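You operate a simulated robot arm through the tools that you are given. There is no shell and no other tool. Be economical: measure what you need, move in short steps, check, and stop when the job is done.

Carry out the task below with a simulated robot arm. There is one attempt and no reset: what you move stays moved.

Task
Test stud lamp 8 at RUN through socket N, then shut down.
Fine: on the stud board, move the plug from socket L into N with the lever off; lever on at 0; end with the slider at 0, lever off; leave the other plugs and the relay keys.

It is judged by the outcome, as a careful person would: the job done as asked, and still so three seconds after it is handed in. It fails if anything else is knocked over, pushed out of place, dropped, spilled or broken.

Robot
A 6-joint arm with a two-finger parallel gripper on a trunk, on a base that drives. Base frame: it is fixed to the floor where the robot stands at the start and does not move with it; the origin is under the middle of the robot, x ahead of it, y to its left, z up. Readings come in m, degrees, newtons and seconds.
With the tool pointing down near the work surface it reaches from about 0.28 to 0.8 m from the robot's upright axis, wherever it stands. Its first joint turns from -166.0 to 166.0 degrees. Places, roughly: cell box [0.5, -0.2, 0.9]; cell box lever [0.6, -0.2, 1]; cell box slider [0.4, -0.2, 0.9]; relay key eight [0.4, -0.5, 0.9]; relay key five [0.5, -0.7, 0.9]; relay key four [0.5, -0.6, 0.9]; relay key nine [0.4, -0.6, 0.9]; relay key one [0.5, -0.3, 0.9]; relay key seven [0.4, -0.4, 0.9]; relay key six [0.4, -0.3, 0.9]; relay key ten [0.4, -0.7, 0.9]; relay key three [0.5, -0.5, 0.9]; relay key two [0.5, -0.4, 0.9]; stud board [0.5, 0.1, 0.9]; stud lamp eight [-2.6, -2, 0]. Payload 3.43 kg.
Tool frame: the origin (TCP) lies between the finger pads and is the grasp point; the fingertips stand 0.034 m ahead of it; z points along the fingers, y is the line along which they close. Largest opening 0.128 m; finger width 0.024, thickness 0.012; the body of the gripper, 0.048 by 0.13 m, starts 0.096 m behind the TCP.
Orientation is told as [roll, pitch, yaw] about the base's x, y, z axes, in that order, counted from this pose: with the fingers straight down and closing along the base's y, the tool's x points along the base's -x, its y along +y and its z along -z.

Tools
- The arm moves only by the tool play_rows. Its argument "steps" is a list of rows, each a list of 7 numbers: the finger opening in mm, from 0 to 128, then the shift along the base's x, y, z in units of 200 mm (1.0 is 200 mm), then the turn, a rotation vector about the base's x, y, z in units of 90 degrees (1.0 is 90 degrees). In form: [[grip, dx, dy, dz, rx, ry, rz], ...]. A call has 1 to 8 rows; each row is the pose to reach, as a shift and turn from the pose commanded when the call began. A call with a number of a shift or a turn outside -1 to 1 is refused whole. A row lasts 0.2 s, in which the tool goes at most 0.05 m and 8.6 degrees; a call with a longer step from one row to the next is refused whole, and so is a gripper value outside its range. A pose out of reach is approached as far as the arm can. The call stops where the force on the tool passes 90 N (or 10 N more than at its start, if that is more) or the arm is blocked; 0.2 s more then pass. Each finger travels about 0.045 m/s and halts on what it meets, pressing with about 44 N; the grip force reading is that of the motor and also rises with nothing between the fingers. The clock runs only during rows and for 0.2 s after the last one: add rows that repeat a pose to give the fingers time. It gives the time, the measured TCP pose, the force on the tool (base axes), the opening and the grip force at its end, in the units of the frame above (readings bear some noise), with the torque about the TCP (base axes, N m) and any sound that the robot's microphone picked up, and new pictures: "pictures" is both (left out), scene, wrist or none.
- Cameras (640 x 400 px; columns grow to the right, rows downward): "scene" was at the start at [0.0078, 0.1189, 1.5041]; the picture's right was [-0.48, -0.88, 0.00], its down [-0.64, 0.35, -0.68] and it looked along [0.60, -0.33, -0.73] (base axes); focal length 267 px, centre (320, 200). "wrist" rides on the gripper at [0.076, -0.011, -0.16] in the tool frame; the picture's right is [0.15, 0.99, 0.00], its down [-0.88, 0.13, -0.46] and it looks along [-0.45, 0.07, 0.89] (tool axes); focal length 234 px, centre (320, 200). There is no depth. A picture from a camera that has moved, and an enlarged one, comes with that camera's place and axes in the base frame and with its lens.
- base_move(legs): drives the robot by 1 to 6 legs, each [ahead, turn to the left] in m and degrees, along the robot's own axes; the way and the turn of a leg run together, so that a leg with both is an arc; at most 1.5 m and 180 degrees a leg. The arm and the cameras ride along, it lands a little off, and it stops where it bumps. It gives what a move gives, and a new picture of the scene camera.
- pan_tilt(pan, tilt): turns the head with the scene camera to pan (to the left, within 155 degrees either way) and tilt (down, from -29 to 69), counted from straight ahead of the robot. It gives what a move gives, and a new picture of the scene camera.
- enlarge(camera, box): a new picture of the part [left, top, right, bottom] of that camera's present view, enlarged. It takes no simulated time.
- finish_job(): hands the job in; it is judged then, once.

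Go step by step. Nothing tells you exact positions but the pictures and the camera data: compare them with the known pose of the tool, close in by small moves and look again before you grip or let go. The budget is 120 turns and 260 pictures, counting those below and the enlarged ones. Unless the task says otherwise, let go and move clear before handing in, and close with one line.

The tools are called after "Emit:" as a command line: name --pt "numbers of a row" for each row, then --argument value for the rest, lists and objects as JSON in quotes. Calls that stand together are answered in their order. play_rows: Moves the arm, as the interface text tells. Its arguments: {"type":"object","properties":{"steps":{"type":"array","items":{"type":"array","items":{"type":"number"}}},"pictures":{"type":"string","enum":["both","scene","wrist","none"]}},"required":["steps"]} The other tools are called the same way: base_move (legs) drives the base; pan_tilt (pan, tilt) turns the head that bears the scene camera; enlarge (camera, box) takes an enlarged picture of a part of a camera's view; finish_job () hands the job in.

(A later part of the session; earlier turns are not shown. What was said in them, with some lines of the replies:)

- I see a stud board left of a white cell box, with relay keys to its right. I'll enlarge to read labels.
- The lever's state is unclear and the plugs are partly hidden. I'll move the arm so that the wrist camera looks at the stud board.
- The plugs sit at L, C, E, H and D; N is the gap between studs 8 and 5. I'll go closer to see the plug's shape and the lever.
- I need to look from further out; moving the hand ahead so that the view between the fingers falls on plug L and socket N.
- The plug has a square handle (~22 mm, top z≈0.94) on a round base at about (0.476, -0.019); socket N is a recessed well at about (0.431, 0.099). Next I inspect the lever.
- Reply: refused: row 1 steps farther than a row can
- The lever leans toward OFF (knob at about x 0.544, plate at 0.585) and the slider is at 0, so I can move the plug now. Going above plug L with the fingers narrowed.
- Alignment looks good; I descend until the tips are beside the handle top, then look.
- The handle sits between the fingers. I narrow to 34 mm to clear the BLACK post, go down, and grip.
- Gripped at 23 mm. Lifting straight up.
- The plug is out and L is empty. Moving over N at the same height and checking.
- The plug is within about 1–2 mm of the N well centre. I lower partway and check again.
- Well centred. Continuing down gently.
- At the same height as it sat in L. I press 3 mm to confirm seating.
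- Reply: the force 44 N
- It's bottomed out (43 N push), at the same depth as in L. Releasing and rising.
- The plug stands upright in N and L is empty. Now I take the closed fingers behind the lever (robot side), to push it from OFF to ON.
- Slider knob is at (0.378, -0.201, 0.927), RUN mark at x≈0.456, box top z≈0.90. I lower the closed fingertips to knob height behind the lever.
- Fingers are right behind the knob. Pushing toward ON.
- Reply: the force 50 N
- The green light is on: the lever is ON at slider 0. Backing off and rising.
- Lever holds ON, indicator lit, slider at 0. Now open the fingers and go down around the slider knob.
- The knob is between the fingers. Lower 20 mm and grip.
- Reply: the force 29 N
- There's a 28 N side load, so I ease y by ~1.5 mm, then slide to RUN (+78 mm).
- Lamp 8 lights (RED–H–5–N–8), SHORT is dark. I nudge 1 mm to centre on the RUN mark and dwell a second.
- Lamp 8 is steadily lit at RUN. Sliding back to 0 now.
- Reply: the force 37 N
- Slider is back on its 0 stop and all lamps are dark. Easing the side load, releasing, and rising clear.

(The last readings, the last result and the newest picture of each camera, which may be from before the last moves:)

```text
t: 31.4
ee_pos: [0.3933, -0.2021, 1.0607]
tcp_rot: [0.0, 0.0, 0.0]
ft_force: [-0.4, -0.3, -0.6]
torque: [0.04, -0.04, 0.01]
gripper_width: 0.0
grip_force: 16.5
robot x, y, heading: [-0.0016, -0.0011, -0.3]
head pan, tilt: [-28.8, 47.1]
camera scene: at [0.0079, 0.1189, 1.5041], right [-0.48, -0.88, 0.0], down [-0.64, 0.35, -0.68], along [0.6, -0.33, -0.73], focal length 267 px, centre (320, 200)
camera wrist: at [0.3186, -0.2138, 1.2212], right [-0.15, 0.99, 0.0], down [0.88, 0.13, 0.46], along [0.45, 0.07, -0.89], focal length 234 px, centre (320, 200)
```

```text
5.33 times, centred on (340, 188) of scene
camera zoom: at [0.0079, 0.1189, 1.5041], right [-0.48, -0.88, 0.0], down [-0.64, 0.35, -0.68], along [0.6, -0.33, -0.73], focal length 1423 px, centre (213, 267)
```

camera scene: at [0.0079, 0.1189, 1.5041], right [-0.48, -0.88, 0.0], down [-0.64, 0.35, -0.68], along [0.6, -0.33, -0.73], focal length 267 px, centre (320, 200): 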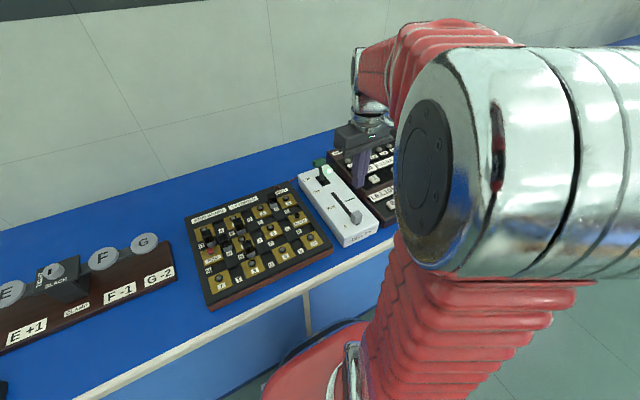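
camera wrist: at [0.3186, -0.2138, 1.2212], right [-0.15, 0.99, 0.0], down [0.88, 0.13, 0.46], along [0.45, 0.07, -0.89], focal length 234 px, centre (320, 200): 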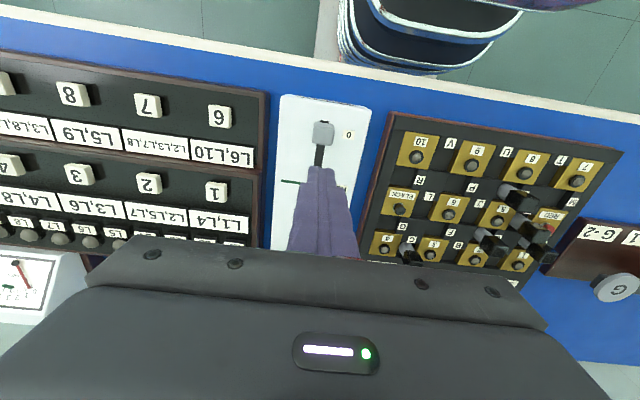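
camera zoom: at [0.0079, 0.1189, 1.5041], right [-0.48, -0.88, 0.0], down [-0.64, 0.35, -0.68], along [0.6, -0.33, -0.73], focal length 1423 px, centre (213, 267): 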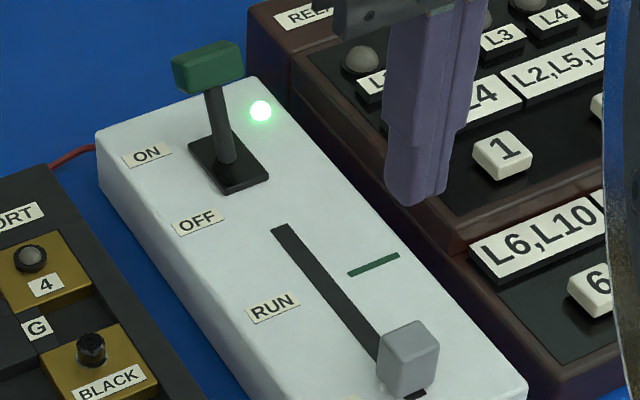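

Slider knob is where it began. Now passing above the lever to its far side.

Emit:
play_rows --pt "0 0.24 0.005 0.05 0 0 0" --pt "0 0.48 0.005 0.05 0 0 0" --pt "0 0.72 0.005 0.05 0 0 0" --pt "0 0.95 0.005 0.05 0 0 0" --pt "0 0.95 0.005 0.05 0 0 0" --pictures "none"

Emit:
play_rows --pt "0 0.2 0 0 0 0 0" --pt "0 0.32 0 0 0 0 0" --pt "0 0.32 0 0 0 0 0"

Emit:
enlarge --camera "wrist" --box '[240, 100, 400, 200]'

Emit:
enlarge --camera "scene" --box '[280, 130, 400, 205]'

```text
t: 32.6
ee_pos: [0.5848, -0.1991, 1.07]
tcp_rot: [0.0, 0.0, 0.0]
ft_force: [1.0, 0.1, 0.2]
torque: [0.02, 0.01, 0.0]
gripper_width: 0.0001
grip_force: 33.2
robot x, y, heading: [-0.001, 0.0017, 0.1]
head pan, tilt: [-28.8, 47.1]
```

```text
t: 33.4
ee_pos: [0.6486, -0.2015, 1.0706]
tcp_rot: [0.0, 0.0, 0.0]
ft_force: [-0.4, -0.5, -0.6]
torque: [0.03, -0.01, 0.01]
gripper_width: 0.0001
grip_force: 32.9
robot x, y, heading: [-0.0001, -0.0012, -0.1]
head pan, tilt: [-28.8, 47.1]
camera scene: at [0.0082, 0.1188, 1.5041], right [-0.48, -0.88, 0.0], down [-0.64, 0.35, -0.68], along [0.6, -0.33, -0.73], focal length 267 px, centre (320, 200)
camera wrist: at [0.5725, -0.2123, 1.2306], right [-0.15, 0.99, 0.0], down [0.88, 0.13, 0.46], along [0.45, 0.07, -0.89], focal length 234 px, centre (320, 200)
```

scene: 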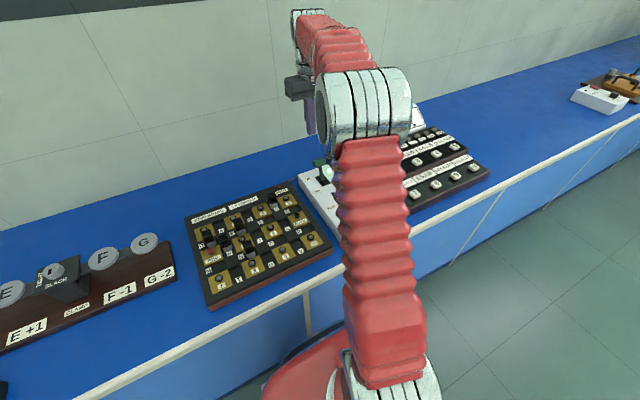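
wrist: 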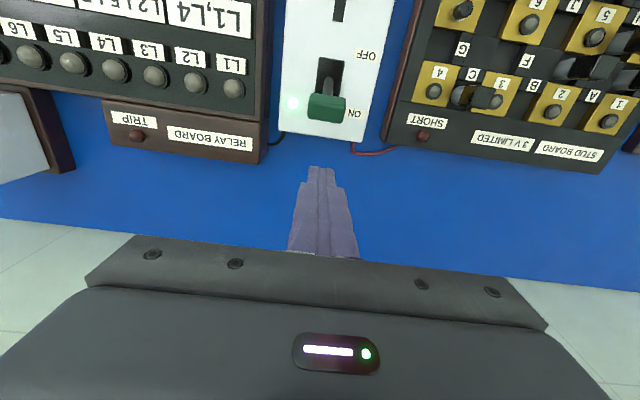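

```text
4.00 times, centred on (320, 150) of wrist
camera zoom: at [0.5725, -0.2123, 1.2306], right [-0.15, 0.99, 0.0], down [0.88, 0.13, 0.46], along [0.45, 0.07, -0.89], focal length 937 px, centre (320, 400)
```

zoom: 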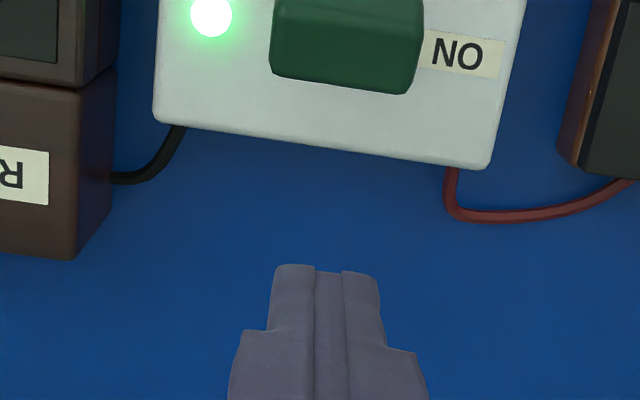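

```text
5.33 times, centred on (340, 168) of scene
camera zoom: at [0.0082, 0.1188, 1.5041], right [-0.48, -0.88, 0.0], down [-0.64, 0.35, -0.68], along [0.6, -0.33, -0.73], focal length 1423 px, centre (213, 373)
```

zoom: 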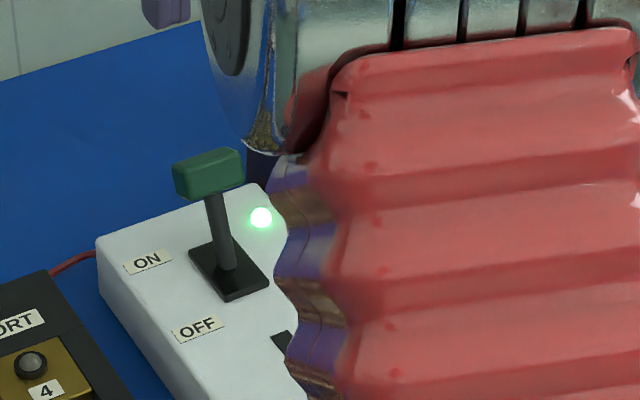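

Fingers are 26 mm beyond the knob. Descending, then pushing back toward OFF.

Emit:
play_rows --pt "0 0 0 -0.2 0 0 0" --pt "0 0 0 -0.42 0 0 0" --pt "0 -0.1 0 -0.42 0 0 0" --pt "0 -0.18 0 -0.42 0 0 0" --pt "0 -0.25 0 -0.42 0 0 0" --pt "0 -0.31 0 -0.42 0 0 0" --pt "0 -0.35 0 -0.42 0 0 0"

Emit:
enlarge --camera "scene" --box '[280, 130, 400, 205]'

```text
t: 35.0
ee_pos: [0.5798, -0.2003, 0.9869]
tcp_rot: [0.0, 0.0, 0.0]
ft_force: [-0.5, 1.4, -0.9]
torque: [0.0, 0.01, -0.04]
gripper_width: 0.0001
grip_force: 32.8
robot x, y, heading: [0.0028, 0.0021, -0.3]
head pan, tilt: [-28.8, 47.1]
camera scene: at [0.0082, 0.1188, 1.5041], right [-0.48, -0.88, 0.0], down [-0.64, 0.35, -0.68], along [0.6, -0.33, -0.73], focal length 267 px, centre (320, 200)
camera wrist: at [0.5031, -0.2119, 1.1469], right [-0.15, 0.99, 0.0], down [0.88, 0.13, 0.46], along [0.45, 0.07, -0.89], focal length 234 px, centre (320, 200)
```

scene: 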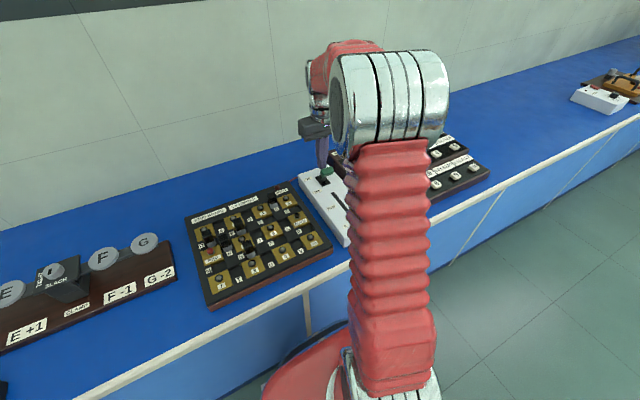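
wrist: 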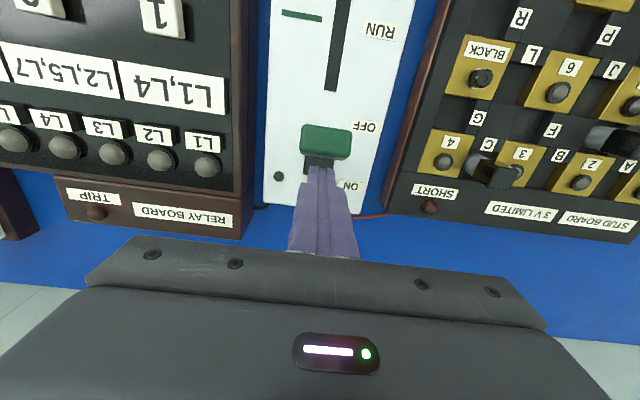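

```text
5.33 times, centred on (340, 168) of scene
camera zoom: at [0.0082, 0.1188, 1.5041], right [-0.48, -0.88, 0.0], down [-0.64, 0.35, -0.68], along [0.6, -0.33, -0.73], focal length 1423 px, centre (213, 373)
```

zoom: 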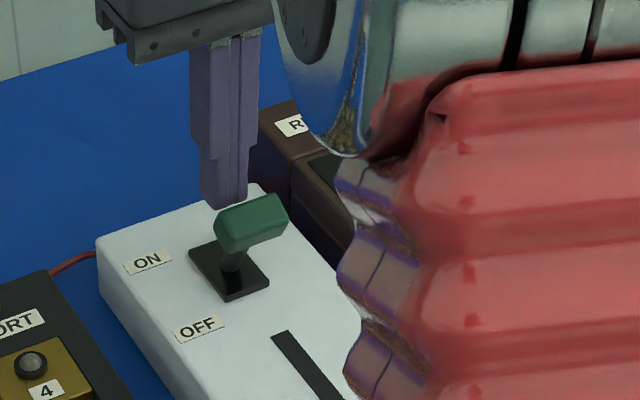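

The lever snapped to OFF and the light is out. Retreating up and doing a final check.

Emit:
play_rows --pt "0 0.1 0 0 0 0 0" --pt "0 0.15 0 0.2 0 0 0" --pt "0 0.15 0 0.44 0 0 0" --pt "0 0.15 0 0.68 0 0 0" --pt "0 0.15 0 0.9 0 0 0" --pt "0 0.15 0 0.9 0 0 0"

Emit:
enlarge --camera "scene" --box '[180, 150, 380, 275]'

Emit:
enlarge --camera "wrist" --box '[180, 0, 500, 200]'

```text
t: 36.4
ee_pos: [0.6069, -0.1996, 1.1681]
tcp_rot: [0.0, -0.1, 0.0]
ft_force: [0.0, -0.2, 0.1]
torque: [0.0, -0.01, 0.01]
gripper_width: 0.0001
grip_force: 32.9
robot x, y, heading: [0.0007, 0.0013, 0.1]
head pan, tilt: [-28.8, 47.1]
camera scene: at [0.0082, 0.1188, 1.5041], right [-0.48, -0.88, 0.0], down [-0.64, 0.35, -0.68], along [0.6, -0.33, -0.73], focal length 267 px, centre (320, 200)
camera wrist: at [0.5315, -0.2121, 1.3272], right [-0.15, 0.99, 0.0], down [0.88, 0.13, 0.46], along [0.45, 0.07, -0.89], focal length 234 px, centre (320, 200)
```

scene: 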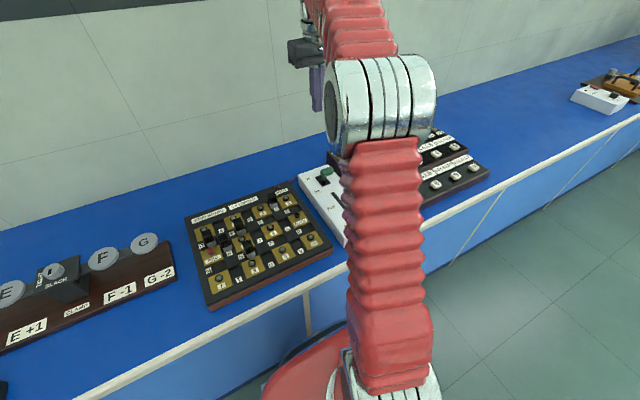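
wrist: 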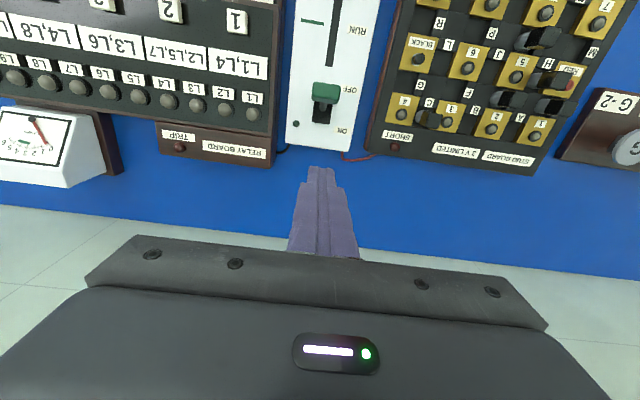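

```text
3.20 times, centred on (280, 212) of scene
camera zoom: at [0.0082, 0.1188, 1.5041], right [-0.48, -0.88, 0.0], down [-0.64, 0.35, -0.68], along [0.6, -0.33, -0.73], focal length 854 px, centre (448, 160)
```

zoom: 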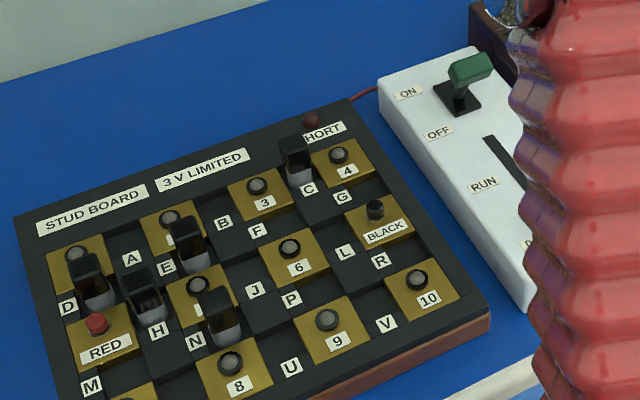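

```text
2.00 times, centred on (340, 100) of wrist
camera zoom: at [0.5315, -0.2121, 1.3272], right [-0.15, 0.99, 0.0], down [0.88, 0.13, 0.46], along [0.45, 0.07, -0.89], focal length 468 px, centre (280, 400)
```

zoom: 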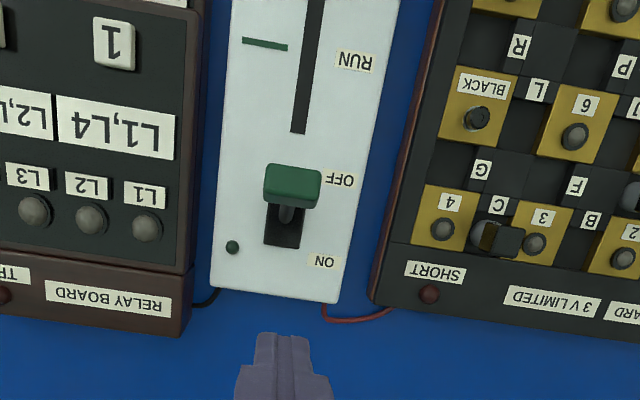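

The lever is OFF with its light out, the slider was left on its 0 stop, the plug is in N, and the other plugs and relay keys are untouched. Handing in.

Emit:
finish_job

```text
The job is handed in.
```

Stud lamp 8 lit at RUN with the plug moved from L to N, and the board is shut down with the slider at 0 and the lever off.
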